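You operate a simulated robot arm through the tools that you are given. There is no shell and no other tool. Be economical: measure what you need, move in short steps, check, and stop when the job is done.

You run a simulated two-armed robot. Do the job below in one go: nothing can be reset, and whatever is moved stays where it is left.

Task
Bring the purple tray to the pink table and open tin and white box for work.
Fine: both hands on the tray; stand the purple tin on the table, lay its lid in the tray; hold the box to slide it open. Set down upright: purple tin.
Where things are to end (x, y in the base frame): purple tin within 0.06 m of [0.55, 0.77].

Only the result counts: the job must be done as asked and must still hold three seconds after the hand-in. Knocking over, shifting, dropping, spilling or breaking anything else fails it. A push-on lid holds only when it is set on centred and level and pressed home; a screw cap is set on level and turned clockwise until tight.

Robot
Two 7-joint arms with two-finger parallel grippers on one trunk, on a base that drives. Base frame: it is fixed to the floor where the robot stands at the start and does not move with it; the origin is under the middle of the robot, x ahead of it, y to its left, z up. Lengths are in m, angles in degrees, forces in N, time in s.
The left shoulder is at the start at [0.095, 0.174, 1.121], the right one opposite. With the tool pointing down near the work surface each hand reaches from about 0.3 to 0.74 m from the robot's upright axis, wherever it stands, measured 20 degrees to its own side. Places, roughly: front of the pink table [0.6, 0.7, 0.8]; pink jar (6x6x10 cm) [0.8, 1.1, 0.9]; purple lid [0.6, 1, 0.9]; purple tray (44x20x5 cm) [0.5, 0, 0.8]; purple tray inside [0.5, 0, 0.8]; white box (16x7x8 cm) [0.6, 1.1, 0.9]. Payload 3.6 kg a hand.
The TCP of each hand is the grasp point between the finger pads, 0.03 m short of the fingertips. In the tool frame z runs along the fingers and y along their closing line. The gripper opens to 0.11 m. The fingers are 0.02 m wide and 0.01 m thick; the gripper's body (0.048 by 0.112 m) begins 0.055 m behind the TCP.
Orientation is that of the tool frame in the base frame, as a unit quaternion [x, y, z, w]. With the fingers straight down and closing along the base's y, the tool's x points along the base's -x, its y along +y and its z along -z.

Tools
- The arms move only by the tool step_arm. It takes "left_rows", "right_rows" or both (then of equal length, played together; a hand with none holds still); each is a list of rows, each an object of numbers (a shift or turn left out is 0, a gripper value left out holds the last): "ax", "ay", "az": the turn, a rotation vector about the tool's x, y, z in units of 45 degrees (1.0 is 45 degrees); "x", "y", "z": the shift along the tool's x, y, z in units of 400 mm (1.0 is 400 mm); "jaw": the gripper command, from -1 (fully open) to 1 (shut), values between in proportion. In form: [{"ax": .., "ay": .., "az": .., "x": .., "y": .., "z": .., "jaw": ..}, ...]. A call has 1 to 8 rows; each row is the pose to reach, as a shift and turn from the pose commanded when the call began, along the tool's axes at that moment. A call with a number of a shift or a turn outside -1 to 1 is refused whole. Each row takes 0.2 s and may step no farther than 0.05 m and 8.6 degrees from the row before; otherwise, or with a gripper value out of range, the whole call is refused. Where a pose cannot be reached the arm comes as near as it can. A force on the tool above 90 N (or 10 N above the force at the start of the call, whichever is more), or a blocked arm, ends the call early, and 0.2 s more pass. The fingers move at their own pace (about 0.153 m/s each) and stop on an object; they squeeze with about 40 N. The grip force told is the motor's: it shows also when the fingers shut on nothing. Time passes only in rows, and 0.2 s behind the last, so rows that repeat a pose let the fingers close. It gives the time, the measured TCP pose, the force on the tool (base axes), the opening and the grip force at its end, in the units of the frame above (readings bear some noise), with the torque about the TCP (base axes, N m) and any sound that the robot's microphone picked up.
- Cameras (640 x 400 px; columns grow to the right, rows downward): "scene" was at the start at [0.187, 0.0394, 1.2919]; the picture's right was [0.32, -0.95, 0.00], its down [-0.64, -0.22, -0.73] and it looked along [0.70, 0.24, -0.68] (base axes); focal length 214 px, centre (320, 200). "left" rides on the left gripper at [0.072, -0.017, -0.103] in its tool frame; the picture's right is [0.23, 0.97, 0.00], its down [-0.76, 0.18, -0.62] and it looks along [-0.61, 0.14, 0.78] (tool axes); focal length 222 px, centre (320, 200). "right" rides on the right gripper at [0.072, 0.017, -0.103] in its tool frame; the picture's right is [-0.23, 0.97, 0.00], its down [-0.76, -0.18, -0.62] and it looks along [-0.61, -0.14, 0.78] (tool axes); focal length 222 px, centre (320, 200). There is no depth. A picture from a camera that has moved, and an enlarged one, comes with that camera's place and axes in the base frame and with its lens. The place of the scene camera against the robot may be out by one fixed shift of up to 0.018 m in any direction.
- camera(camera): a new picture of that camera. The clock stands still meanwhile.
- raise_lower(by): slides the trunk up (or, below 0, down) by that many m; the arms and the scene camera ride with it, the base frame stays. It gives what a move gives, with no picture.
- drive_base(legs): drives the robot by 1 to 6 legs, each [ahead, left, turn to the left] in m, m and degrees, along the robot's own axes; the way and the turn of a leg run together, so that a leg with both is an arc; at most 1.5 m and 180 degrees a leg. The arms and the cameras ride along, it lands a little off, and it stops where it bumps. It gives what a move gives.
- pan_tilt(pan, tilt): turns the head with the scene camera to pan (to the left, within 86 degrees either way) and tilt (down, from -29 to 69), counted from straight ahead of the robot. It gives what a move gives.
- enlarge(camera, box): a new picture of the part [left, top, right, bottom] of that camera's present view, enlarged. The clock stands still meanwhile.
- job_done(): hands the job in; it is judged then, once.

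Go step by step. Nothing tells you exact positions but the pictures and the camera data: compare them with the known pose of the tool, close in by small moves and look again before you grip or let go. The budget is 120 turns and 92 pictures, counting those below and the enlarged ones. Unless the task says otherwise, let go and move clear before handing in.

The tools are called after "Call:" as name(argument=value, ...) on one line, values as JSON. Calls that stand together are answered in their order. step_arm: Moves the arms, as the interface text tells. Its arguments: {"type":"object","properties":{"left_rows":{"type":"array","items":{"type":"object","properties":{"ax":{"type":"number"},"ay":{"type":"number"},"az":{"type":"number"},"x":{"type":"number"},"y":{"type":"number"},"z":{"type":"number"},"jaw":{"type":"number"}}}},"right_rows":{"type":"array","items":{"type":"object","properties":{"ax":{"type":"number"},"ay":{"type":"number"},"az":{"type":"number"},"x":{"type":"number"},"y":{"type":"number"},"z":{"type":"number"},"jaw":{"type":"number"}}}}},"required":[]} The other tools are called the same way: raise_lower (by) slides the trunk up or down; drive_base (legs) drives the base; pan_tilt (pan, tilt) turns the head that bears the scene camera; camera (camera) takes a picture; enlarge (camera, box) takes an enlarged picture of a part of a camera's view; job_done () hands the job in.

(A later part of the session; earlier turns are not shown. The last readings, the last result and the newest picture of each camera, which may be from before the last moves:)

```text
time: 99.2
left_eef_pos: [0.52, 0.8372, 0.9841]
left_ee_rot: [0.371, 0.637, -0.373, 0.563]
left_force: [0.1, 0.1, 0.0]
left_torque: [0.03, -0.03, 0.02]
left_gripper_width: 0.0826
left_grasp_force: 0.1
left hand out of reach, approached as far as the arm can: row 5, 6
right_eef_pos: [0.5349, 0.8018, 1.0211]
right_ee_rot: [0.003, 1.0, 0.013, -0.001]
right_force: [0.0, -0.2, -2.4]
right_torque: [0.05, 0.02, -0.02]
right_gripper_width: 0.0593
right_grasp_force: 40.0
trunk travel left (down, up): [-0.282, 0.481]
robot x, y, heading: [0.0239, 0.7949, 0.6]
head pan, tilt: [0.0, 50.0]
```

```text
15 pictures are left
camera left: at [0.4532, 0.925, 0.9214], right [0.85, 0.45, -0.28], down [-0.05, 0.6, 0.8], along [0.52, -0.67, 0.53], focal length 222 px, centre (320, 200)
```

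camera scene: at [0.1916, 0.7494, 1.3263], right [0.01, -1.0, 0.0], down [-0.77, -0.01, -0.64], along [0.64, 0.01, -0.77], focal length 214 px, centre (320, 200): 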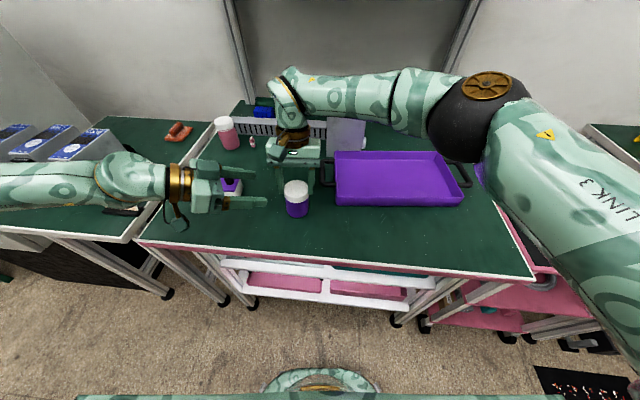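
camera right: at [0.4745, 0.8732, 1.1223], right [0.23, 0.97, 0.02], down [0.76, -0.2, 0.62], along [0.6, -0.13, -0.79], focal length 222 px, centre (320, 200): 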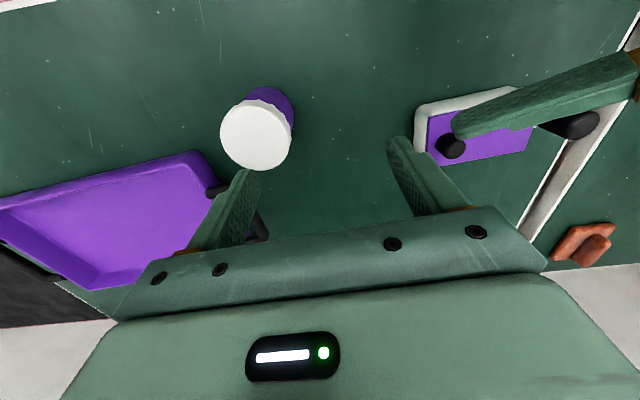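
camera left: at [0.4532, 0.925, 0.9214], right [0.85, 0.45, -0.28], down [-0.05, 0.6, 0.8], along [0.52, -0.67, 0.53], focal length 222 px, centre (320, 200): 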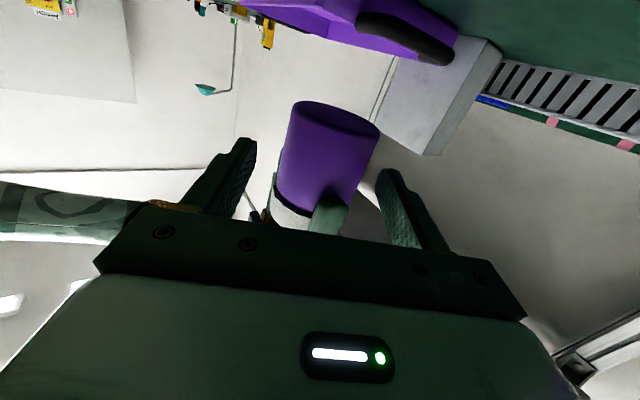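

The left arm is at its limit, so I'll bring the tin to the left hand with the right instead.

Call:
step_arm(right_rows=[{"z": -0.032}, {"x": 0.012, "y": 0.027, "z": -0.032}, {"x": 0.024, "y": 0.054, "z": -0.032}, {"x": 0.035, "y": 0.08, "z": -0.032}, {"x": 0.035, "y": 0.08, "z": -0.032}])

Call:
camera(camera="left")

```text
time: 100.4
left_eef_pos: [0.521, 0.8378, 0.9838]
left_ee_rot: [0.372, 0.637, -0.374, 0.563]
left_force: [-0.3, -0.2, 0.0]
left_torque: [-0.01, 0.02, 0.01]
left_gripper_width: 0.0824
left_grasp_force: 0.1
right_eef_pos: [0.5211, 0.8349, 1.0338]
right_ee_rot: [0.004, 1.0, 0.013, -0.001]
right_force: [0.3, -0.3, -1.6]
right_torque: [0.02, 0.03, -0.04]
right_gripper_width: 0.0592
right_grasp_force: 40.0
trunk travel left (down, up): [-0.282, 0.481]
robot x, y, heading: [0.0241, 0.7971, 0.6]
head pan, tilt: [0.0, 50.0]
```

```text
14 pictures are left
camera left: at [0.453, 0.9253, 0.9214], right [0.85, 0.44, -0.28], down [-0.05, 0.6, 0.8], along [0.52, -0.67, 0.53], focal length 222 px, centre (320, 200)
```

left: 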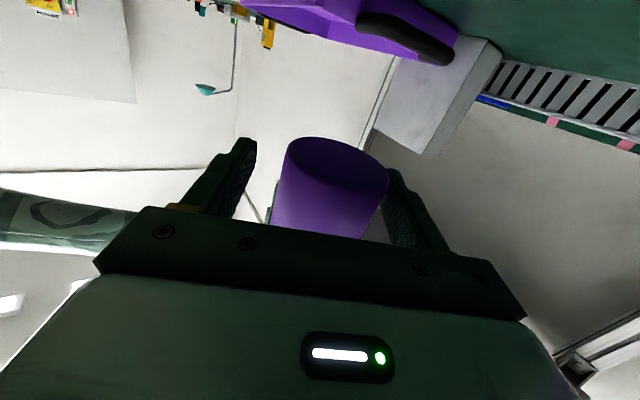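

Call:
step_arm(right_rows=[{"x": 0.018, "y": -0.009}, {"x": 0.018, "y": -0.009}, {"x": 0.018, "y": -0.009}, {"x": 0.018, "y": -0.009}], left_rows=[{}, {"jaw": 1}, {}, {}])

Call:
step_arm(right_rows=[{"z": -0.005}, {"z": -0.01}, {"z": -0.015}, {"z": -0.02}], left_rows=[{}, {}, {}, {}])

```text
time: 101.4
left_eef_pos: [0.5191, 0.8364, 0.9845]
left_ee_rot: [0.373, 0.635, -0.374, 0.563]
left_force: [-10.9, -6.6, 1.8]
left_torque: [0.4, -0.53, -0.1]
left_gripper_width: 0.0604
left_grasp_force: 39.9
right_eef_pos: [0.5143, 0.8321, 1.0347]
right_ee_rot: [0.002, 1.0, 0.013, -0.001]
right_force: [11.4, 6.0, -3.8]
right_torque: [-0.06, -0.02, 0.05]
right_gripper_width: 0.0595
right_grasp_force: 39.9
trunk travel left (down, up): [-0.282, 0.481]
robot x, y, heading: [0.0279, 0.7967, 0.4]
head pan, tilt: [0.0, 50.0]
```

```text
time: 102.4
left_eef_pos: [0.5194, 0.837, 0.9849]
left_ee_rot: [0.372, 0.635, -0.375, 0.563]
left_force: [-23.1, -9.0, 27.0]
left_torque: [0.2, -0.7, -0.16]
left_gripper_width: 0.061
left_grasp_force: 39.8
right_eef_pos: [0.5144, 0.8302, 1.0415]
right_ee_rot: [0.002, 1.0, 0.013, -0.002]
right_force: [22.9, 9.7, -29.4]
right_torque: [0.23, -0.43, 0.06]
right_gripper_width: 0.0595
right_grasp_force: 40.3
trunk travel left (down, up): [-0.282, 0.481]
robot x, y, heading: [0.0247, 0.7973, 0.3]
head pan, tilt: [0.0, 50.0]
```

Holding with ~29 N tension. Now twisting the lid counter-clockwise with the right hand and watching torque.

Call:
step_arm(right_rows=[{"az": -0.15}, {"az": -0.3}, {"az": -0.45}, {"az": -0.6}], left_rows=[{}, {}, {}, {}])

```text
time: 103.4
left_eef_pos: [0.5211, 0.8395, 0.9828]
left_ee_rot: [0.37, 0.638, -0.371, 0.563]
left_force: [-8.6, 21.7, 6.2]
left_torque: [-0.14, -1.07, 0.0]
left_gripper_width: 0.0608
left_grasp_force: 39.9
right_eef_pos: [0.5145, 0.8293, 1.0433]
right_ee_rot: [-0.23, 0.973, 0.011, 0.0]
right_force: [8.8, -21.8, -8.4]
right_torque: [-1.23, 0.59, -0.25]
right_gripper_width: 0.0595
right_grasp_force: 39.8
trunk travel left (down, up): [-0.282, 0.481]
robot x, y, heading: [0.0249, 0.7932, 0.4]
head pan, tilt: [0.0, 50.0]
```

Tension dropped as it turned. Pulling up a little and looking.

Call:
step_arm(right_rows=[{"z": -0.008}, {"z": -0.015}, {"z": -0.022}], left_rows=[{}, {}, {}])

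Call:
enlarge(camera="scene", box=[230, 110, 350, 210])

```text
time: 104.2
left_eef_pos: [0.52, 0.837, 0.9853]
left_ee_rot: [0.372, 0.635, -0.374, 0.564]
left_force: [-7.0, 8.6, 25.5]
left_torque: [0.28, -0.75, 0.12]
left_gripper_width: 0.0601
left_grasp_force: 39.8
right_eef_pos: [0.5118, 0.8311, 1.0514]
right_ee_rot: [-0.231, 0.973, 0.012, 0.0]
right_force: [7.4, -9.0, -28.9]
right_torque: [-1.01, 0.49, -0.2]
right_gripper_width: 0.0596
right_grasp_force: 39.7
trunk travel left (down, up): [-0.282, 0.481]
robot x, y, heading: [0.0261, 0.7917, 0.5]
head pan, tilt: [0.0, 50.0]
```

```text
4.00 times, centred on (290, 160) of scene
camera zoom: at [0.191, 0.8097, 1.3263], right [0.01, -1.0, 0.0], down [-0.77, -0.01, -0.64], along [0.64, 0.01, -0.77], focal length 858 px, centre (440, 360)
```

zoom: 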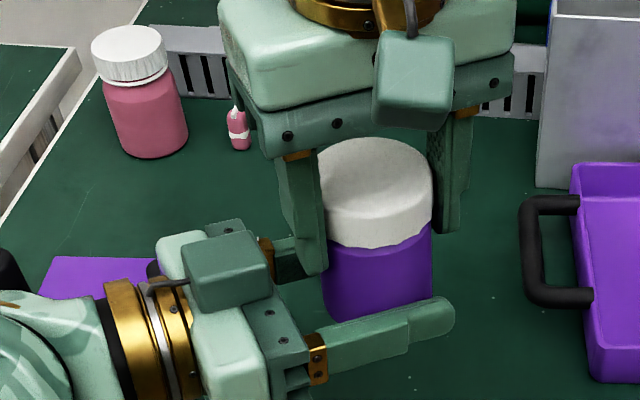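

The body again slid down in the left grip while the lid held, which suggests threads. I'll regrip mid-body, wind the right hand back clockwise with the tin free, then unscrew with a long counter-clockwise stroke and no axial pull.

Call:
step_arm(right_rows=[{}, {}, {"z": 0.03, "az": 0.15}, {"z": 0.055, "az": 0.3}, {"z": 0.055, "az": 0.45}, {"z": 0.055, "az": 0.6}, {"z": 0.055, "az": 0.78}, {"z": 0.055, "az": 0.95}], left_rows=[{"jaw": -0.5}, {}, {}, {}, {}, {}, {}, {}])

Call:
step_arm(left_rows=[{"jaw": 1}, {}, {}])

Call:
step_arm(right_rows=[{"az": -0.15}, {"az": -0.3}, {"az": -0.45}], left_rows=[{}, {}, {}])

```text
time: 106.0
left_eef_pos: [0.5193, 0.8381, 0.9835]
left_ee_rot: [0.373, 0.636, -0.374, 0.563]
left_force: [0.6, 0.2, 0.4]
left_torque: [0.0, -0.02, 0.0]
left_gripper_width: 0.0826
left_grasp_force: 0.0
right_eef_pos: [0.5123, 0.8319, 1.0298]
right_ee_rot: [0.141, 0.99, 0.012, -0.003]
right_force: [-0.5, 0.2, -2.2]
right_torque: [0.02, 0.02, -0.01]
right_gripper_width: 0.0594
right_grasp_force: 39.8
trunk travel left (down, up): [-0.282, 0.481]
robot x, y, heading: [0.0237, 0.7929, 0.6]
head pan, tilt: [0.0, 50.0]
```

```text
time: 106.8
left_eef_pos: [0.5187, 0.8366, 0.9834]
left_ee_rot: [0.373, 0.636, -0.373, 0.563]
left_force: [-16.5, -11.2, 3.8]
left_torque: [0.41, -0.62, -0.19]
left_gripper_width: 0.0596
left_grasp_force: 39.7
right_eef_pos: [0.5126, 0.8315, 1.0301]
right_ee_rot: [0.14, 0.99, 0.013, -0.003]
right_force: [15.9, 11.3, -4.2]
right_torque: [0.09, -0.1, 0.13]
right_gripper_width: 0.0595
right_grasp_force: 40.2
trunk travel left (down, up): [-0.282, 0.481]
robot x, y, heading: [0.0292, 0.7959, 0.7]
head pan, tilt: [0.0, 50.0]
```

```text
time: 107.6
left_eef_pos: [0.52, 0.8396, 0.9843]
left_ee_rot: [0.37, 0.638, -0.372, 0.563]
left_force: [-12.3, 10.2, -0.4]
left_torque: [-0.26, -1.06, -0.06]
left_gripper_width: 0.0597
left_grasp_force: 39.8
right_eef_pos: [0.5121, 0.8305, 1.0292]
right_ee_rot: [-0.036, 0.999, 0.011, -0.001]
right_force: [12.9, -9.8, -1.2]
right_torque: [-0.15, 0.5, -0.13]
right_gripper_width: 0.0592
right_grasp_force: 40.4
trunk travel left (down, up): [-0.282, 0.481]
robot x, y, heading: [0.0213, 0.7975, 0.4]
head pan, tilt: [0.0, 50.0]
```

The lid turns with very little torque, so it's rotating on the tin. Continuing the unscrewing stroke.

Call:
step_arm(right_rows=[{"az": -0.15}, {"az": -0.3}, {"az": -0.45}, {"az": -0.6}, {"az": -0.75}, {"az": -0.9}, {"az": -1.0}], left_rows=[{}, {}, {}, {}, {}, {}, {}])

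Call:
step_arm(right_rows=[{"z": -0.006}, {"z": -0.013}, {"z": -0.02}], left_rows=[{}, {}, {}])

```text
time: 109.2
left_eef_pos: [0.52, 0.8375, 0.9825]
left_ee_rot: [0.371, 0.637, -0.373, 0.564]
left_force: [-2.7, 24.9, -2.9]
left_torque: [-0.04, -0.5, -0.02]
left_gripper_width: 0.0585
left_grasp_force: 39.5
right_eef_pos: [0.5123, 0.832, 1.0299]
right_ee_rot: [-0.324, 0.946, 0.012, 0.001]
right_force: [3.2, -25.1, 2.9]
right_torque: [-1.13, 0.4, -0.25]
right_gripper_width: 0.0596
right_grasp_force: 40.1
right hand out of reach, approached as far as the arm can: row 6, 7
trunk travel left (down, up): [-0.282, 0.481]
robot x, y, heading: [0.0237, 0.7936, 0.4]
head pan, tilt: [0.0, 50.0]
```

```text
time: 110.0
left_eef_pos: [0.5198, 0.8373, 0.986]
left_ee_rot: [0.372, 0.634, -0.375, 0.565]
left_force: [-6.0, 14.2, 20.3]
left_torque: [0.18, -0.57, -0.03]
left_gripper_width: 0.0583
left_grasp_force: 39.9
right_eef_pos: [0.5112, 0.8305, 1.0337]
right_ee_rot: [-0.324, 0.946, 0.012, 0.002]
right_force: [6.2, -14.7, -23.1]
right_torque: [-1.0, 0.51, -0.13]
right_gripper_width: 0.0595
right_grasp_force: 40.1
trunk travel left (down, up): [-0.282, 0.481]
robot x, y, heading: [0.0229, 0.7954, 0.5]
head pan, tilt: [0.0, 50.0]
```

It keeps turning. I'll ratchet: open left and wind the tin back, close left and unscrew again, several strokes in a row, then test the pull.

Call:
step_arm(left_rows=[{"jaw": -0.2}, {}, {}, {}, {}, {}, {}, {}], right_rows=[{}, {"z": 0.01}, {"z": 0.02, "az": 0.167}, {"z": 0.02, "az": 0.333}, {"z": 0.02, "az": 0.5}, {"z": 0.02, "az": 0.667}, {"z": 0.02, "az": 0.833}, {"z": 0.02, "az": 1.0}])

Call:
step_arm(left_rows=[{"jaw": 1}, {}, {}, {}, {}, {}, {}, {}], right_rows=[{}, {}, {"az": -0.167}, {"az": -0.333}, {"az": -0.5}, {"az": -0.667}, {"az": -0.833}, {"az": -0.98}])

Call:
step_arm(left_rows=[{"jaw": -0.2}, {}, {}, {}, {}, {}, {}, {}], right_rows=[{}, {}, {"az": 0.167}, {"az": 0.333}, {"az": 0.5}, {"az": 0.667}, {"az": 0.833}, {"az": 0.98}])

Call:
step_arm(left_rows=[{"jaw": 1}, {}, {}, {}, {}, {}, {}, {}], right_rows=[{}, {}, {"az": -0.167}, {"az": -0.333}, {"az": -0.5}, {"az": -0.667}, {"az": -0.833}, {"az": -0.98}])

Call:
step_arm(right_rows=[{"z": -0.006}, {"z": -0.013}, {"z": -0.02}], left_rows=[{}, {}, {}])

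```text
time: 111.8
left_eef_pos: [0.5205, 0.8395, 0.984]
left_ee_rot: [0.372, 0.637, -0.373, 0.563]
left_force: [-0.6, -0.7, -0.6]
left_torque: [0.02, 0.05, 0.02]
left_gripper_width: 0.0662
left_grasp_force: 0.0
right_eef_pos: [0.5135, 0.8317, 1.0302]
right_ee_rot: [0.064, 0.998, 0.012, -0.004]
right_force: [1.0, 0.3, -2.3]
right_torque: [0.0, 0.03, 0.0]
right_gripper_width: 0.0593
right_grasp_force: 40.7
trunk travel left (down, up): [-0.282, 0.481]
robot x, y, heading: [0.0309, 0.7954, 0.6]
head pan, tilt: [0.0, 50.0]
```

```text
time: 113.6
left_eef_pos: [0.5196, 0.8369, 0.9826]
left_ee_rot: [0.372, 0.636, -0.374, 0.563]
left_force: [-0.9, 26.0, -3.1]
left_torque: [-0.5, -0.36, 0.07]
left_gripper_width: 0.0583
left_grasp_force: 39.9
right_eef_pos: [0.5129, 0.8319, 1.0302]
right_ee_rot: [-0.319, 0.948, 0.013, 0.003]
right_force: [1.2, -25.2, 0.0]
right_torque: [-0.71, 0.35, -0.27]
right_gripper_width: 0.0591
right_grasp_force: 40.0
trunk travel left (down, up): [-0.282, 0.481]
robot x, y, heading: [0.0245, 0.7954, 0.6]
head pan, tilt: [0.0, 50.0]
```

```text
time: 115.4
left_eef_pos: [0.5203, 0.8379, 0.9841]
left_ee_rot: [0.371, 0.637, -0.373, 0.563]
left_force: [-0.4, -0.2, -0.2]
left_torque: [0.01, -0.03, -0.02]
left_gripper_width: 0.0659
left_grasp_force: 0.0
right_eef_pos: [0.5134, 0.8321, 1.0308]
right_ee_rot: [0.064, 0.998, 0.012, -0.002]
right_force: [-0.1, 0.1, -2.3]
right_torque: [0.0, 0.04, 0.02]
right_gripper_width: 0.0595
right_grasp_force: 40.2
trunk travel left (down, up): [-0.282, 0.481]
robot x, y, heading: [0.0233, 0.793, 0.9]
head pan, tilt: [0.0, 50.0]
```

```text
time: 117.2
left_eef_pos: [0.5218, 0.8376, 0.983]
left_ee_rot: [0.371, 0.638, -0.372, 0.563]
left_force: [1.0, 23.7, -3.9]
left_torque: [-0.77, -0.14, 0.05]
left_gripper_width: 0.0584
left_grasp_force: 40.3
right_eef_pos: [0.5138, 0.8307, 1.0302]
right_ee_rot: [-0.318, 0.948, 0.011, 0.001]
right_force: [-1.8, -24.3, 3.7]
right_torque: [-0.36, 0.12, -0.21]
right_gripper_width: 0.0593
right_grasp_force: 40.5
trunk travel left (down, up): [-0.282, 0.481]
robot x, y, heading: [0.0242, 0.7953, 0.4]
head pan, tilt: [0.0, 50.0]
```

```text
time: 118.0
left_eef_pos: [0.5204, 0.8369, 0.987]
left_ee_rot: [0.372, 0.634, -0.375, 0.565]
left_force: [-1.6, 19.0, 21.7]
left_torque: [-0.25, 0.16, -0.02]
left_gripper_width: 0.0583
left_grasp_force: 40.4
right_eef_pos: [0.512, 0.8313, 1.0361]
right_ee_rot: [-0.317, 0.948, 0.011, 0.001]
right_force: [1.3, -19.1, -25.3]
right_torque: [-0.75, -0.12, -0.13]
right_gripper_width: 0.0592
right_grasp_force: 40.5
trunk travel left (down, up): [-0.282, 0.481]
robot x, y, heading: [0.0264, 0.7985, 0.9]
head pan, tilt: [0.0, 50.0]
```

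It still holds axially with about 170° turned, consistent with a screw lid. Continuing the ratchet for several more strokes.

Call:
step_arm(left_rows=[{"jaw": -0.2}, {}, {}, {}, {}, {}, {}, {}], right_rows=[{}, {"z": 0.01}, {"z": 0.02, "az": 0.167}, {"z": 0.02, "az": 0.333}, {"z": 0.02, "az": 0.5}, {"z": 0.02, "az": 0.667}, {"z": 0.02, "az": 0.833}, {"z": 0.02, "az": 0.98}])

Call:
step_arm(left_rows=[{"jaw": 1}, {}, {}, {}, {}, {}, {}, {}], right_rows=[{}, {}, {"az": -0.167}, {"az": -0.333}, {"az": -0.5}, {"az": -0.667}, {"az": -0.833}, {"az": -0.98}])

Call:
step_arm(left_rows=[{"jaw": -0.2}, {}, {}, {}, {}, {}, {}, {}], right_rows=[{}, {}, {"az": 0.167}, {"az": 0.333}, {"az": 0.5}, {"az": 0.667}, {"az": 0.833}, {"az": 0.98}])

Call:
step_arm(left_rows=[{"jaw": 1}, {}, {}, {}, {}, {}, {}, {}], right_rows=[{}, {}, {"az": -0.167}, {"az": -0.333}, {"az": -0.5}, {"az": -0.667}, {"az": -0.833}, {"az": -0.98}])

Call:
step_arm(left_rows=[{"jaw": -0.2}, {}, {}, {}, {}, {}, {}, {}], right_rows=[{}, {}, {"az": 0.167}, {"az": 0.333}, {"az": 0.5}, {"az": 0.667}, {"az": 0.833}, {"az": 0.98}])

Call:
step_arm(left_rows=[{"jaw": 1}, {}, {}, {}, {}, {}, {}, {}], right_rows=[{}, {}, {"az": -0.167}, {"az": -0.333}, {"az": -0.5}, {"az": -0.667}, {"az": -0.833}, {"az": -0.98}])

Call:
step_arm(right_rows=[{"z": -0.006}, {"z": -0.013}, {"z": -0.02}], left_rows=[{}, {}, {}])

Call:
enlarge(camera="scene", box=[230, 110, 350, 210])

```text
time: 119.8
left_eef_pos: [0.5186, 0.8374, 0.9829]
left_ee_rot: [0.372, 0.637, -0.374, 0.563]
left_force: [0.4, 0.4, -0.4]
left_torque: [0.0, 0.03, 0.03]
left_gripper_width: 0.0659
left_grasp_force: 0.0
right_eef_pos: [0.5128, 0.8321, 1.0292]
right_ee_rot: [0.063, 0.998, 0.012, -0.001]
right_force: [-0.9, -0.1, -0.3]
right_torque: [-0.01, 0.0, 0.01]
right_gripper_width: 0.0598
right_grasp_force: 40.0
trunk travel left (down, up): [-0.282, 0.481]
robot x, y, heading: [0.0263, 0.7937, 0.7]
head pan, tilt: [0.0, 50.0]
```

```text
time: 121.6
left_eef_pos: [0.5202, 0.8367, 0.9837]
left_ee_rot: [0.372, 0.637, -0.374, 0.562]
left_force: [-0.3, 0.1, -0.3]
left_torque: [0.01, -0.01, 0.02]
left_gripper_width: 0.0
left_grasp_force: 37.6
right_eef_pos: [0.5139, 0.8324, 1.03]
right_ee_rot: [-0.319, 0.948, 0.013, 0.003]
right_force: [-0.8, 1.1, 0.9]
right_torque: [0.0, -0.01, 0.02]
right_gripper_width: 0.0592
right_grasp_force: 40.0
trunk travel left (down, up): [-0.282, 0.481]
robot x, y, heading: [0.0281, 0.7957, 0.7]
head pan, tilt: [0.0, 50.0]
```

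```text
time: 123.4
left_eef_pos: [0.5201, 0.8371, 0.9835]
left_ee_rot: [0.372, 0.636, -0.374, 0.563]
left_force: [0.2, -1.0, 0.8]
left_torque: [0.01, 0.02, -0.03]
left_gripper_width: 0.066
left_grasp_force: 0.2
right_eef_pos: [0.5129, 0.8315, 1.0299]
right_ee_rot: [0.063, 0.998, 0.013, -0.002]
right_force: [0.2, 0.3, -0.2]
right_torque: [-0.01, 0.02, -0.02]
right_gripper_width: 0.0596
right_grasp_force: 40.0
trunk travel left (down, up): [-0.282, 0.481]
robot x, y, heading: [0.0258, 0.7946, 1.0]
head pan, tilt: [0.0, 50.0]
```

```text
time: 125.2
left_eef_pos: [0.5187, 0.838, 0.984]
left_ee_rot: [0.372, 0.637, -0.373, 0.563]
left_force: [0.2, -0.9, -0.1]
left_torque: [-0.03, -0.03, -0.01]
left_gripper_width: 0.0001
left_grasp_force: 37.8
right_eef_pos: [0.5136, 0.8334, 1.0297]
right_ee_rot: [-0.319, 0.948, 0.011, 0.004]
right_force: [0.4, -0.1, -0.9]
right_torque: [0.01, -0.01, 0.0]
right_gripper_width: 0.0593
right_grasp_force: 40.4
trunk travel left (down, up): [-0.282, 0.481]
robot x, y, heading: [0.0252, 0.7968, 0.7]
head pan, tilt: [0.0, 50.0]
```

```text
time: 127.0
left_eef_pos: [0.5203, 0.837, 0.9836]
left_ee_rot: [0.371, 0.637, -0.373, 0.563]
left_force: [-0.6, -0.8, -0.3]
left_torque: [-0.01, 0.03, 0.03]
left_gripper_width: 0.066
left_grasp_force: 0.1
right_eef_pos: [0.5139, 0.8322, 1.0293]
right_ee_rot: [0.063, 0.998, 0.013, -0.001]
right_force: [-0.5, -0.6, 0.4]
right_torque: [-0.01, 0.0, 0.01]
right_gripper_width: 0.0593
right_grasp_force: 40.1
trunk travel left (down, up): [-0.282, 0.481]
robot x, y, heading: [0.0236, 0.7964, 0.7]
head pan, tilt: [0.0, 50.0]
```

```text
time: 128.8
left_eef_pos: [0.5197, 0.8376, 0.9844]
left_ee_rot: [0.371, 0.637, -0.373, 0.563]
left_force: [0.1, -0.1, -0.3]
left_torque: [0.01, 0.03, -0.01]
left_gripper_width: 0.0001
left_grasp_force: 37.9
right_eef_pos: [0.5125, 0.8323, 1.029]
right_ee_rot: [-0.317, 0.948, 0.012, 0.003]
right_force: [0.0, -0.3, 0.6]
right_torque: [0.0, 0.01, 0.0]
right_gripper_width: 0.0595
right_grasp_force: 40.2
trunk travel left (down, up): [-0.282, 0.481]
robot x, y, heading: [0.0289, 0.7946, 0.5]
head pan, tilt: [0.0, 50.0]
```

```text
time: 129.6
left_eef_pos: [0.5189, 0.839, 0.9837]
left_ee_rot: [0.372, 0.637, -0.374, 0.563]
left_force: [-0.2, 0.2, -0.3]
left_torque: [-0.04, 0.04, 0.01]
left_gripper_width: 0.0002
left_grasp_force: 37.8
right_eef_pos: [0.5121, 0.8317, 1.0376]
right_ee_rot: [-0.317, 0.948, 0.012, 0.001]
right_force: [-0.2, 0.0, -0.1]
right_torque: [-0.02, -0.01, -0.01]
right_gripper_width: 0.0596
right_grasp_force: 40.1
trunk travel left (down, up): [-0.282, 0.481]
robot x, y, heading: [0.0259, 0.7964, 0.5]
head pan, tilt: [0.0, 50.0]
```

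```text
4.00 times, centred on (290, 160) of scene
camera zoom: at [0.1909, 0.8097, 1.3263], right [0.01, -1.0, 0.0], down [-0.77, -0.01, -0.64], along [0.64, 0.01, -0.77], focal length 858 px, centre (440, 360)
```

zoom: 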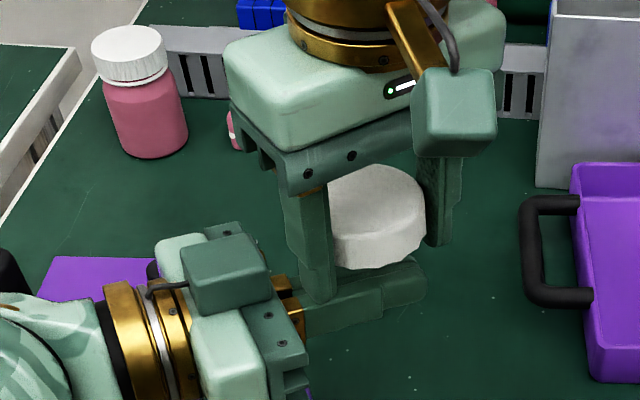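

The lid came off, but the tin dropped when the left hand opened. I need to see where it lies.

Call:
camera(camera="scene")

```text
11 pictures are left
camera scene: at [0.1909, 0.8097, 1.3263], right [0.01, -1.0, 0.0], down [-0.77, -0.01, -0.64], along [0.64, 0.01, -0.77], focal length 214 px, centre (320, 200)
```

scene: 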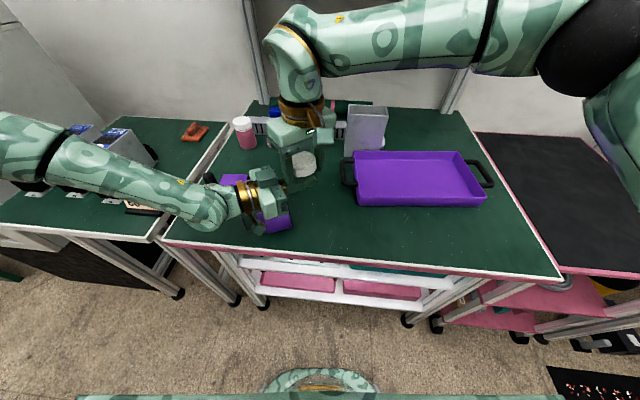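

The tin lies below the left hand. First I'll raise the left hand clear and carry the lid to the tray with the right.

Call:
step_arm(left_rows=[{"x": -0.05}, {"x": -0.1}, {"x": -0.15}, {"x": -0.2}, {"x": -0.2}, {"x": -0.2}, {"x": -0.2}, {"x": -0.2}], right_rows=[{"x": 0.02, "y": -0.103, "az": 0.1}, {"x": 0.041, "y": -0.207, "az": 0.2}, {"x": 0.061, "y": -0.31, "az": 0.31}, {"x": 0.082, "y": -0.413, "az": 0.41}, {"x": 0.102, "y": -0.516, "az": 0.52}, {"x": 0.122, "y": -0.62, "az": 0.62}, {"x": 0.143, "y": -0.723, "az": 0.73}, {"x": 0.163, "y": -0.826, "az": 0.83}])

Call:
camera(camera="scene")

```text
time: 131.4
left_eef_pos: [0.5259, 0.8367, 1.0596]
left_ee_rot: [0.371, 0.637, -0.374, 0.563]
left_force: [-0.8, 0.6, -0.4]
left_torque: [-0.03, 0.01, -0.02]
left_gripper_width: 0.0
left_grasp_force: 38.2
right_eef_pos: [0.5877, 0.5699, 1.064]
right_ee_rot: [-0.073, 0.997, -0.006, 0.035]
right_force: [0.8, -0.2, -0.6]
right_torque: [-0.04, 0.01, 0.0]
right_gripper_width: 0.0593
right_grasp_force: 40.0
right hand out of reach, approached as far as the arm can: row 4, 5, 6, 7, 8
trunk travel left (down, up): [-0.282, 0.481]
robot x, y, heading: [0.0246, 0.7961, 0.6]
head pan, tilt: [0.0, 50.0]
```

```text
10 pictures are left
camera scene: at [0.1911, 0.8125, 1.3262], right [0.01, -1.0, 0.0], down [-0.77, -0.01, -0.64], along [0.64, 0.01, -0.77], focal length 214 px, centre (320, 200)
```

scene: 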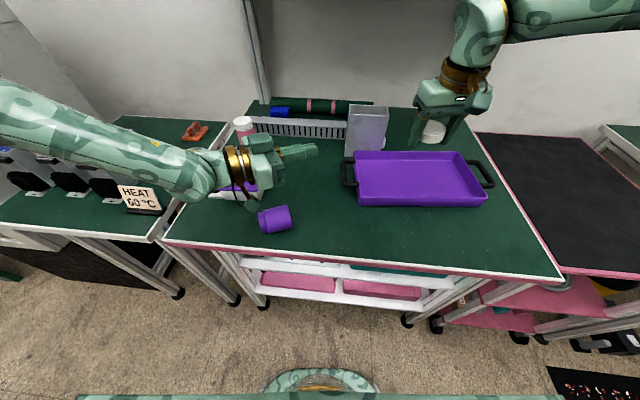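

The tin lies on its side near the front of the table. I'll drive forward 6 cm and lower the lid into the tray.

Call:
drive_base(legs=[[0.06, 0, 0]])

Call:
step_arm(right_rows=[{"z": 0.09, "ay": 0.045}, {"z": 0.19, "ay": 0.09}, {"z": 0.29, "ay": 0.09}, {"z": 0.38, "ay": 0.09}, {"z": 0.42, "ay": 0.09}, {"z": 0.42, "ay": 0.09}])

Call:
camera(camera="scene")

```text
time: 132.3
left_eef_pos: [0.5876, 0.8353, 1.0592]
left_ee_rot: [0.372, 0.637, -0.374, 0.562]
left_force: [0.8, 1.2, -0.3]
left_torque: [-0.02, 0.02, -0.04]
left_gripper_width: 0.0
left_grasp_force: 37.7
right_eef_pos: [0.6494, 0.5683, 1.0615]
right_ee_rot: [-0.073, 0.997, -0.006, 0.036]
right_force: [0.1, -0.2, -0.1]
right_torque: [-0.02, 0.03, 0.0]
right_gripper_width: 0.0595
right_grasp_force: 40.2
trunk travel left (down, up): [-0.282, 0.481]
robot x, y, heading: [0.0847, 0.7954, 0.7]
head pan, tilt: [0.0, 50.0]
```

```text
time: 133.8
left_eef_pos: [0.5856, 0.8357, 1.0606]
left_ee_rot: [0.372, 0.636, -0.373, 0.564]
left_force: [0.2, -0.1, 0.3]
left_torque: [-0.02, 0.01, -0.01]
left_gripper_width: 0.0001
left_grasp_force: 37.5
right_eef_pos: [0.6605, 0.5669, 0.8965]
right_ee_rot: [-0.072, 0.997, -0.007, 0.002]
right_force: [-0.7, 0.4, -0.8]
right_torque: [-0.05, -0.03, 0.02]
right_gripper_width: 0.0596
right_grasp_force: 39.8
trunk travel left (down, up): [-0.282, 0.481]
robot x, y, heading: [0.0846, 0.7935, 1.0]
head pan, tilt: [0.0, 50.0]
```

```text
9 pictures are left
camera scene: at [0.2505, 0.8102, 1.3263], right [0.01, -1.0, 0.0], down [-0.77, -0.01, -0.64], along [0.64, 0.01, -0.77], focal length 214 px, centre (320, 200)
```

scene: 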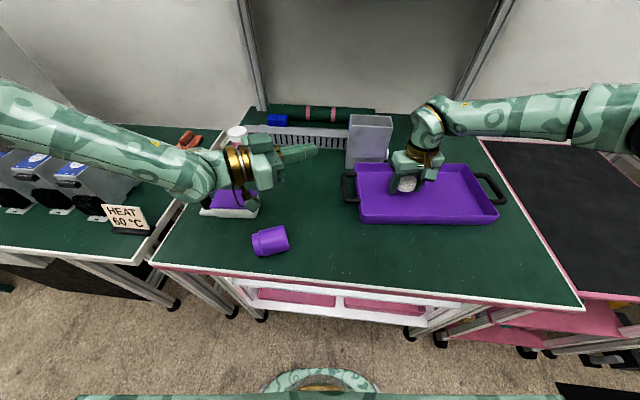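

The lid is over the tray floor. Lowering, releasing it there, and rising clear.

Call:
step_arm(right_rows=[{"z": 0.012}, {"z": 0.024}, {"z": 0.024}, {"z": 0.024, "jaw": -0.5}, {"z": 0.024}, {"z": -0.05}, {"z": -0.15}, {"z": -0.25}])

Call:
drive_base(legs=[[-0.05, -0.12, 0]])

Call:
step_arm(left_rows=[{"ay": 0.13, "jaw": -0.5}, {"ay": 0.26}, {"ay": 0.39}, {"ay": 0.52}, {"ay": 0.65}, {"ay": 0.78}])

Call:
camera(camera="scene")

```text
time: 135.6
left_eef_pos: [0.5854, 0.8363, 1.0598]
left_ee_rot: [0.371, 0.637, -0.372, 0.564]
left_force: [1.1, 0.0, -0.7]
left_torque: [0.02, -0.02, 0.02]
left_gripper_width: 0.0
left_grasp_force: 37.9
right_eef_pos: [0.6593, 0.5686, 0.9842]
right_ee_rot: [-0.073, 0.997, -0.008, 0.002]
right_force: [-0.7, 0.0, -0.2]
right_torque: [0.0, 0.01, 0.02]
right_gripper_width: 0.0826
right_grasp_force: 0.1
right hand out of reach, approached as far as the arm can: row 8
trunk travel left (down, up): [-0.282, 0.481]
robot x, y, heading: [0.0881, 0.7986, 0.5]
head pan, tilt: [0.0, 50.0]
```

```text
time: 136.8
left_eef_pos: [0.5363, 0.7107, 1.061]
left_ee_rot: [0.373, 0.635, -0.374, 0.563]
left_force: [0.0, 0.3, -0.3]
left_torque: [0.01, -0.02, 0.02]
left_gripper_width: 0.0002
left_grasp_force: 37.6
right_eef_pos: [0.6102, 0.4456, 0.9841]
right_ee_rot: [-0.071, 0.997, -0.008, 0.002]
right_force: [-0.4, -0.2, 0.3]
right_torque: [0.02, -0.01, 0.0]
right_gripper_width: 0.0823
right_grasp_force: 0.1
trunk travel left (down, up): [-0.282, 0.481]
robot x, y, heading: [0.0352, 0.6733, 0.4]
head pan, tilt: [0.0, 50.0]
```

```text
time: 138.2
left_eef_pos: [0.5352, 0.7119, 1.06]
left_ee_rot: [0.468, 0.776, -0.245, 0.343]
left_force: [-0.3, 0.6, 0.9]
left_torque: [-0.01, 0.01, 0.0]
left_gripper_width: 0.0824
left_grasp_force: 0.1
right_eef_pos: [0.6099, 0.4454, 0.9845]
right_ee_rot: [-0.07, 0.998, -0.008, 0.001]
right_force: [-0.2, 1.0, 0.2]
right_torque: [0.02, -0.02, 0.0]
right_gripper_width: 0.0826
right_grasp_force: 0.1
trunk travel left (down, up): [-0.282, 0.481]
robot x, y, heading: [0.036, 0.6761, 0.5]
head pan, tilt: [0.0, 50.0]
```

```text
8 pictures are left
camera scene: at [0.2008, 0.6886, 1.3263], right [0.01, -1.0, 0.0], down [-0.77, -0.01, -0.64], along [0.64, 0.01, -0.77], focal length 214 px, centre (320, 200)
```

scene: 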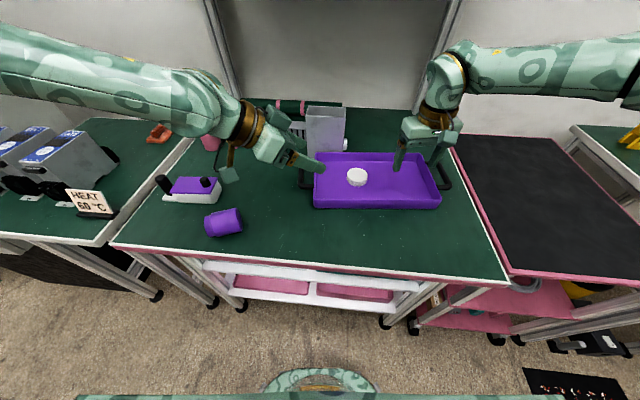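

The lid lies in the tray. Next, pick up the fallen tin (axis along y, open end to the left) with the left hand coming down from its open-end side.

Call:
step_arm(left_rows=[{"x": 0.081, "y": 0.029, "z": -0.05, "ax": 0.042, "ay": 0.003, "az": 0.036}, {"x": 0.163, "y": 0.059, "z": -0.101, "ax": 0.085, "ay": 0.006, "az": 0.071}, {"x": 0.244, "y": 0.088, "z": -0.151, "ax": 0.127, "ay": 0.01, "az": 0.107}, {"x": 0.325, "y": 0.117, "z": -0.2, "ax": 0.169, "ay": 0.013, "az": 0.143}, {"x": 0.406, "y": 0.147, "z": -0.252, "ax": 0.211, "ay": 0.016, "az": 0.178}, {"x": 0.488, "y": 0.176, "z": -0.302, "ax": 0.254, "ay": 0.019, "az": 0.214}, {"x": 0.569, "y": 0.205, "z": -0.353, "ax": 0.296, "ay": 0.023, "az": 0.25}, {"x": 0.65, "y": 0.2345, "z": -0.403, "ax": 0.338, "ay": 0.026, "az": 0.285}])

Call:
camera(camera="left")

```text
time: 140.0
left_eef_pos: [0.4821, 1.0128, 0.9612]
left_ee_rot: [0.597, 0.685, -0.297, 0.296]
left_force: [0.6, 0.4, 0.7]
left_torque: [0.03, 0.0, -0.02]
left_gripper_width: 0.0827
left_grasp_force: 0.1
left hand out of reach, approached as far as the arm can: row 8
right_eef_pos: [0.6095, 0.4469, 0.9849]
right_ee_rot: [-0.071, 0.997, -0.008, 0.001]
right_force: [-0.6, -0.3, 0.4]
right_torque: [0.0, -0.03, 0.01]
right_gripper_width: 0.0827
right_grasp_force: 0.1
trunk travel left (down, up): [-0.282, 0.481]
robot x, y, heading: [0.0398, 0.6719, 0.6]
head pan, tilt: [0.0, 50.0]
```

```text
7 pictures are left
camera left: at [0.4527, 1.1349, 0.9734], right [0.94, 0.26, -0.22], down [0.23, 0.01, 0.97], along [0.25, -0.97, -0.05], focal length 222 px, centre (320, 200)
```

left: 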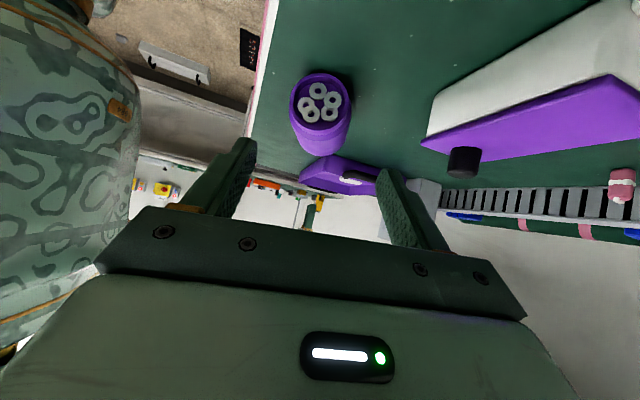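

The tin still holds its contents (white rings), so I must lift its mouth upward gently. Advancing the left fingers around the body.

Call:
step_arm(left_rows=[{"x": -0.006, "y": -0.0125, "z": 0.08}, {"x": -0.012, "y": -0.0125, "z": 0.16}, {"x": -0.012, "y": -0.0125, "z": 0.24}, {"x": -0.012, "y": -0.0125, "z": 0.29}, {"x": -0.012, "y": -0.0125, "z": 0.319}, {"x": -0.012, "y": -0.0125, "z": 0.319}])

Call:
camera(camera="left")

```text
time: 141.4
left_eef_pos: [0.4758, 0.9091, 0.8963]
left_ee_rot: [0.595, 0.684, -0.3, 0.298]
left_force: [-0.7, 0.5, 0.9]
left_torque: [0.01, 0.02, 0.01]
left_gripper_width: 0.0824
left_grasp_force: 0.1
left hand out of reach, approached as far as the arm can: row 3, 4, 5, 6
right_eef_pos: [0.6088, 0.4449, 0.9848]
right_ee_rot: [-0.07, 0.998, -0.007, 0.002]
right_force: [0.8, -0.3, -0.2]
right_torque: [0.01, 0.01, 0.01]
right_gripper_width: 0.0826
right_grasp_force: 0.0
trunk travel left (down, up): [-0.282, 0.481]
robot x, y, heading: [0.0389, 0.6781, 0.5]
head pan, tilt: [0.0, 50.0]
```

```text
6 pictures are left
camera left: at [0.4456, 1.0313, 0.9084], right [0.94, 0.25, -0.23], down [0.23, 0.01, 0.97], along [0.25, -0.97, -0.05], focal length 222 px, centre (320, 200)
```

left: 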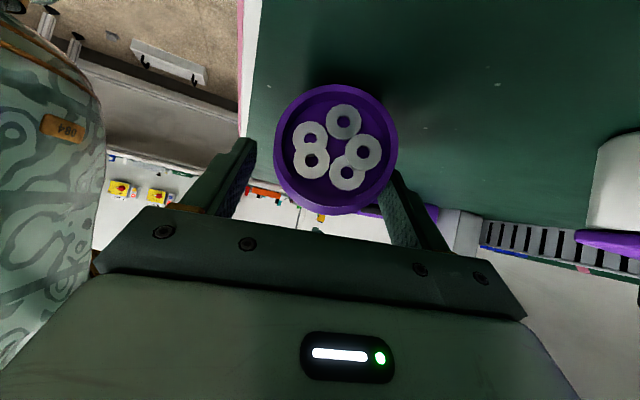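

The hand is 1.4 cm too high at its limit; lowering with the trunk, recentring slightly, then gripping.

Call:
raise_lower(by=-0.013)

Call:
step_arm(left_rows=[{"y": 0.01}, {"y": 0.018}, {"y": 0.018, "jaw": 1}, {"y": 0.018}, {"y": 0.018}])

```text
time: 142.0
left_eef_pos: [0.4749, 0.9078, 0.8834]
left_ee_rot: [0.596, 0.683, -0.3, 0.297]
left_force: [-0.8, 0.1, -0.1]
left_torque: [-0.01, -0.02, 0.01]
left_gripper_width: 0.0826
left_grasp_force: 0.1
right_eef_pos: [0.6084, 0.4459, 0.971]
right_ee_rot: [-0.071, 0.997, -0.007, 0.002]
right_force: [-0.5, 0.3, -0.2]
right_torque: [0.03, 0.01, 0.03]
right_gripper_width: 0.0823
right_grasp_force: 0.0
trunk travel left (down, up): [-0.269, 0.494]
robot x, y, heading: [0.0387, 0.6722, 0.2]
head pan, tilt: [0.0, 50.0]
```

```text
time: 143.2
left_eef_pos: [0.4826, 0.9103, 0.8843]
left_ee_rot: [0.595, 0.684, -0.299, 0.298]
left_force: [-0.4, 1.5, 2.2]
left_torque: [0.12, 0.07, 0.02]
left_gripper_width: 0.0587
left_grasp_force: 39.6
right_eef_pos: [0.6089, 0.4454, 0.9725]
right_ee_rot: [-0.071, 0.997, -0.007, 0.001]
right_force: [-0.4, -0.6, 0.7]
right_torque: [0.0, 0.0, 0.0]
right_gripper_width: 0.0828
right_grasp_force: 0.1
trunk travel left (down, up): [-0.269, 0.494]
robot x, y, heading: [0.0345, 0.6754, 0.8]
head pan, tilt: [0.0, 50.0]
```

Tin gripped. Lifting and rotating its mouth upward in small increments.

Call:
step_arm(left_rows=[{"x": -0.05, "y": -0.004, "z": -0.042}, {"x": -0.1, "y": -0.007, "z": -0.085}, {"x": -0.1, "y": -0.007, "z": -0.085, "ay": 0.167}, {"x": -0.1, "y": -0.007, "z": -0.085, "ay": 0.333}, {"x": -0.1, "y": -0.007, "z": -0.085, "ay": 0.5}, {"x": -0.1, "y": -0.007, "z": -0.085, "ay": 0.667}, {"x": -0.1, "y": -0.007, "z": -0.085, "ay": 0.833}, {"x": -0.1, "y": -0.007, "z": -0.085, "ay": 1.0}])

Call:
step_arm(left_rows=[{"ay": 0.15}, {"ay": 0.3}, {"ay": 0.45}])

```text
time: 145.0
left_eef_pos: [0.4829, 0.9102, 0.936]
left_ee_rot: [0.664, 0.746, -0.048, 0.012]
left_force: [0.6, 0.1, -2.2]
left_torque: [-0.01, -0.02, -0.04]
left_gripper_width: 0.0585
left_grasp_force: 40.0
right_eef_pos: [0.6097, 0.4451, 0.9705]
right_ee_rot: [-0.071, 0.997, -0.008, 0.001]
right_force: [-0.4, -0.3, 0.4]
right_torque: [0.03, 0.0, 0.02]
right_gripper_width: 0.0823
right_grasp_force: 0.1
trunk travel left (down, up): [-0.269, 0.494]
robot x, y, heading: [0.0393, 0.6735, 0.4]
head pan, tilt: [0.0, 50.0]
```

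```text
time: 145.8
left_eef_pos: [0.4828, 0.9106, 0.9358]
left_ee_rot: [0.663, 0.736, 0.069, -0.119]
left_force: [0.2, -0.8, -1.6]
left_torque: [0.0, 0.02, -0.02]
left_gripper_width: 0.0582
left_grasp_force: 40.6
right_eef_pos: [0.6085, 0.4446, 0.9716]
right_ee_rot: [-0.071, 0.997, -0.007, 0.002]
right_force: [0.5, -0.3, 0.8]
right_torque: [0.03, -0.01, 0.01]
right_gripper_width: 0.0823
right_grasp_force: 0.0
trunk travel left (down, up): [-0.269, 0.494]
robot x, y, heading: [0.0371, 0.6748, 0.6]
head pan, tilt: [0.0, 50.0]
```

Reach is fine here. Completing the rotation to upright.

Call:
step_arm(left_rows=[{"ay": 0.14}, {"ay": 0.28}, {"ay": 0.42}, {"ay": 0.55}, {"ay": 0.55}])

Call:
enlarge(camera="scene", box=[100, 130, 400, 270])

```text
time: 147.0
left_eef_pos: [0.4691, 0.9418, 0.9497]
left_ee_rot: [0.634, 0.693, 0.209, -0.273]
left_force: [0.4, 0.1, -2.4]
left_torque: [-0.03, 0.0, 0.0]
left_gripper_width: 0.0581
left_grasp_force: 39.5
left hand out of reach, approached as far as the arm can: row 3, 4, 5
right_eef_pos: [0.6094, 0.4453, 0.9714]
right_ee_rot: [-0.071, 0.997, -0.007, 0.001]
right_force: [-0.4, -0.3, 0.2]
right_torque: [0.01, 0.01, 0.05]
right_gripper_width: 0.0824
right_grasp_force: 0.1
trunk travel left (down, up): [-0.269, 0.494]
robot x, y, heading: [0.0352, 0.6731, 0.4]
head pan, tilt: [0.0, 50.0]
```

```text
2.13 times, centred on (250, 200) of scene
camera zoom: at [0.2067, 0.689, 1.3129], right [0.01, -1.0, 0.0], down [-0.77, -0.01, -0.64], along [0.64, 0.01, -0.77], focal length 458 px, centre (469, 200)
```

zoom: 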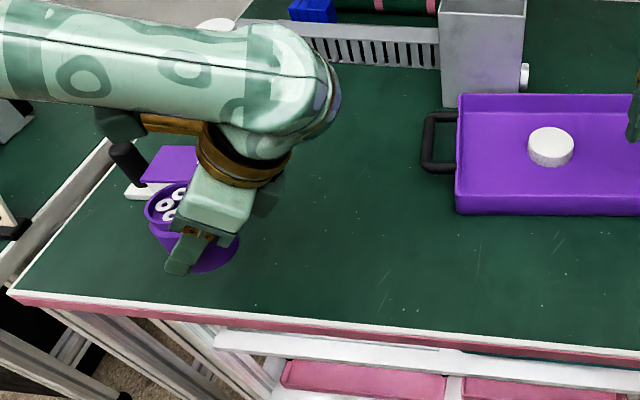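

The tin looks upright with its contents inside. Driving so it's over the target, then lowering with the trunk.

Call:
drive_base(legs=[[0.075, -0.16, 0]])

Call:
raise_lower(by=-0.035)

Call:
enlarge(camera="scene", box=[140, 120, 340, 260])

```text
time: 148.5
left_eef_pos: [0.5466, 0.7804, 0.9497]
left_ee_rot: [0.631, 0.695, 0.208, -0.274]
left_force: [0.4, -0.8, -1.6]
left_torque: [-0.03, 0.05, 0.0]
left_gripper_width: 0.0585
left_grasp_force: 40.3
right_eef_pos: [0.6884, 0.2843, 0.9703]
right_ee_rot: [-0.072, 0.997, -0.008, 0.002]
right_force: [0.4, 0.3, -0.1]
right_torque: [0.03, -0.01, -0.01]
right_gripper_width: 0.0826
right_grasp_force: 0.0
trunk travel left (down, up): [-0.269, 0.494]
robot x, y, heading: [0.1162, 0.5141, 1.0]
head pan, tilt: [0.0, 50.0]
```

```text
time: 149.3
left_eef_pos: [0.5452, 0.7806, 0.9153]
left_ee_rot: [0.632, 0.694, 0.209, -0.273]
left_force: [-0.3, 0.2, -2.0]
left_torque: [-0.01, 0.01, 0.01]
left_gripper_width: 0.0584
left_grasp_force: 40.0
right_eef_pos: [0.687, 0.2855, 0.9374]
right_ee_rot: [-0.073, 0.997, -0.007, 0.002]
right_force: [-0.4, 0.5, 0.8]
right_torque: [-0.02, 0.0, 0.01]
right_gripper_width: 0.0822
right_grasp_force: 0.2
trunk travel left (down, up): [-0.234, 0.529]
robot x, y, heading: [0.1144, 0.5118, 0.5]
head pan, tilt: [0.0, 50.0]
```

```text
2.86 times, centred on (240, 190) of scene
camera zoom: at [0.2999, 0.5279, 1.277], right [0.01, -1.0, 0.0], down [-0.77, -0.01, -0.64], along [0.64, 0.01, -0.77], focal length 613 px, centre (549, 229)
```

zoom: 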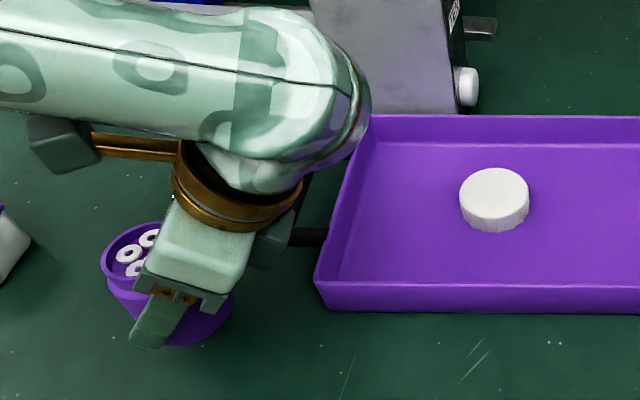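

Call:
raise_lower(by=-0.012)

Call:
raise_lower(by=-0.004)

Call:
raise_lower(by=-0.004)

```text
time: 149.9
left_eef_pos: [0.5458, 0.782, 0.9026]
left_ee_rot: [0.634, 0.694, 0.209, -0.272]
left_force: [0.1, 0.0, -1.3]
left_torque: [0.0, 0.02, 0.03]
left_gripper_width: 0.0584
left_grasp_force: 39.9
right_eef_pos: [0.6869, 0.2855, 0.9234]
right_ee_rot: [-0.072, 0.997, -0.008, 0.002]
right_force: [0.5, -0.6, -0.4]
right_torque: [0.0, -0.04, 0.02]
right_gripper_width: 0.0822
right_grasp_force: 0.0
trunk travel left (down, up): [-0.222, 0.541]
robot x, y, heading: [0.1148, 0.5143, 0.4]
head pan, tilt: [0.0, 50.0]
```

```text
time: 150.5
left_eef_pos: [0.5449, 0.7814, 0.8969]
left_ee_rot: [0.633, 0.694, 0.208, -0.272]
left_force: [-0.5, 0.6, -1.9]
left_torque: [-0.01, 0.01, -0.03]
left_gripper_width: 0.0582
left_grasp_force: 40.4
right_eef_pos: [0.6877, 0.2859, 0.9209]
right_ee_rot: [-0.072, 0.997, -0.008, 0.002]
right_force: [1.3, 3.2, 5.8]
right_torque: [0.32, -0.02, -0.12]
right_gripper_width: 0.084
right_grasp_force: 1.3
trunk travel left (down, up): [-0.218, 0.545]
robot x, y, heading: [0.1097, 0.5154, 0.3]
head pan, tilt: [0.0, 50.0]
```

```text
time: 151.0
left_eef_pos: [0.5464, 0.7823, 0.8945]
left_ee_rot: [0.633, 0.695, 0.208, -0.272]
left_force: [0.2, -0.9, -2.0]
left_torque: [-0.03, 0.01, -0.01]
left_gripper_width: 0.0584
left_grasp_force: 40.0
right_eef_pos: [0.6857, 0.2847, 0.9149]
right_ee_rot: [-0.071, 0.997, -0.008, 0.001]
right_force: [-0.3, 2.4, -2.7]
right_torque: [-0.02, -0.03, -0.04]
right_gripper_width: 0.083
right_grasp_force: 1.1
trunk travel left (down, up): [-0.214, 0.549]
robot x, y, heading: [0.1139, 0.5146, 0.5]
head pan, tilt: [0.0, 50.0]
```

The right hand is brushing the tray handle; raising it before continuing.

Call:
step_arm(right_rows=[{"z": -0.04}, {"z": -0.1}, {"z": -0.17}])

Call:
raise_lower(by=-0.003)

Call:
raise_lower(by=-0.003)

```text
time: 151.8
left_eef_pos: [0.5448, 0.782, 0.8949]
left_ee_rot: [0.633, 0.694, 0.209, -0.273]
left_force: [0.6, 0.2, -1.9]
left_torque: [0.01, 0.01, 0.01]
left_gripper_width: 0.0581
left_grasp_force: 39.6
right_eef_pos: [0.6866, 0.2862, 0.9739]
right_ee_rot: [-0.071, 0.997, -0.008, 0.001]
right_force: [0.3, 0.4, -0.4]
right_torque: [0.02, -0.02, -0.02]
right_gripper_width: 0.0825
right_grasp_force: 0.1
right hand out of reach, approached as far as the arm can: row 3
trunk travel left (down, up): [-0.214, 0.549]
robot x, y, heading: [0.1117, 0.5122, 0.5]
head pan, tilt: [0.0, 50.0]
```

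```text
time: 152.3
left_eef_pos: [0.5461, 0.7821, 0.8915]
left_ee_rot: [0.632, 0.694, 0.208, -0.273]
left_force: [0.5, 0.2, 2.0]
left_torque: [-0.01, -0.09, 0.0]
left_gripper_width: 0.0581
left_grasp_force: 40.2
right_eef_pos: [0.6871, 0.2875, 0.971]
right_ee_rot: [-0.072, 0.997, -0.008, 0.001]
right_force: [-0.4, 0.2, 0.0]
right_torque: [0.02, 0.02, 0.01]
right_gripper_width: 0.0823
right_grasp_force: 0.1
trunk travel left (down, up): [-0.211, 0.552]
robot x, y, heading: [0.1118, 0.5104, 0.6]
head pan, tilt: [0.0, 50.0]
```

```text
time: 152.8
left_eef_pos: [0.5444, 0.7812, 0.8903]
left_ee_rot: [0.632, 0.695, 0.21, -0.271]
left_force: [1.3, 4.4, 27.3]
left_torque: [0.48, -0.84, 0.17]
left_gripper_width: 0.0583
left_grasp_force: 40.4
right_eef_pos: [0.6849, 0.2854, 0.9696]
right_ee_rot: [-0.072, 0.997, -0.007, 0.002]
right_force: [0.1, 0.7, -0.4]
right_torque: [0.0, 0.01, 0.01]
right_gripper_width: 0.0825
right_grasp_force: 0.0
trunk travel left (down, up): [-0.208, 0.555]
robot x, y, heading: [0.1124, 0.5135, 0.4]
head pan, tilt: [0.0, 50.0]
```

The tin's base is on the table. Easing, opening, and retreating along the finger axis.

Call:
raise_lower(by=0.002)

Call:
step_arm(left_rows=[{"jaw": 0.2}, {"jaw": -0.4}, {}, {"z": -0.06}, {"z": -0.14}, {"z": -0.22}, {"z": -0.3}])

Call:
camera(camera="scene")

```text
time: 153.3
left_eef_pos: [0.5459, 0.7831, 0.8903]
left_ee_rot: [0.633, 0.694, 0.209, -0.273]
left_force: [4.0, 3.4, 18.0]
left_torque: [0.33, -0.64, 0.09]
left_gripper_width: 0.0583
left_grasp_force: 40.2
right_eef_pos: [0.6859, 0.2859, 0.9717]
right_ee_rot: [-0.072, 0.997, -0.007, 0.002]
right_force: [-0.7, 0.5, 0.8]
right_torque: [-0.04, 0.04, 0.01]
right_gripper_width: 0.0828
right_grasp_force: 0.0
trunk travel left (down, up): [-0.21, 0.553]
robot x, y, heading: [0.1151, 0.511, 0.6]
head pan, tilt: [0.0, 50.0]
```

```text
time: 154.9
left_eef_pos: [0.5461, 0.763, 0.9619]
left_ee_rot: [0.633, 0.694, 0.208, -0.272]
left_force: [0.1, 0.5, -0.4]
left_torque: [0.02, -0.05, 0.03]
left_gripper_width: 0.0769
left_grasp_force: 0.1
left hand out of reach, approached as far as the arm can: row 5, 6, 7
right_eef_pos: [0.6856, 0.2867, 0.9714]
right_ee_rot: [-0.072, 0.997, -0.008, 0.002]
right_force: [-0.7, 0.0, 0.8]
right_torque: [0.04, -0.01, 0.0]
right_gripper_width: 0.0825
right_grasp_force: 0.1
trunk travel left (down, up): [-0.21, 0.553]
robot x, y, heading: [0.1116, 0.5161, 0.6]
head pan, tilt: [0.0, 50.0]
```

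```text
3 pictures are left
camera scene: at [0.3129, 0.5279, 1.2519], right [0.01, -1.0, 0.0], down [-0.77, -0.01, -0.64], along [0.64, 0.01, -0.77], focal length 214 px, centre (320, 200)
```

scene: 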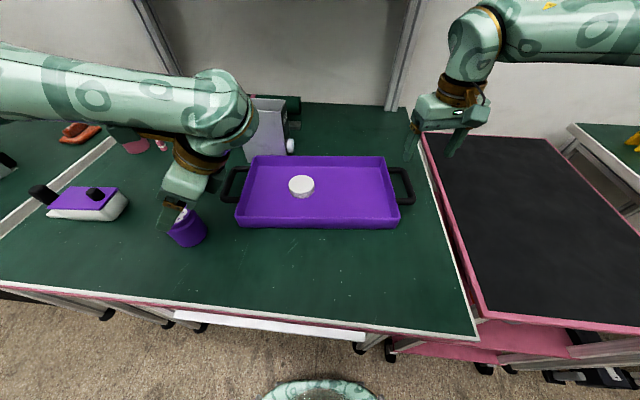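

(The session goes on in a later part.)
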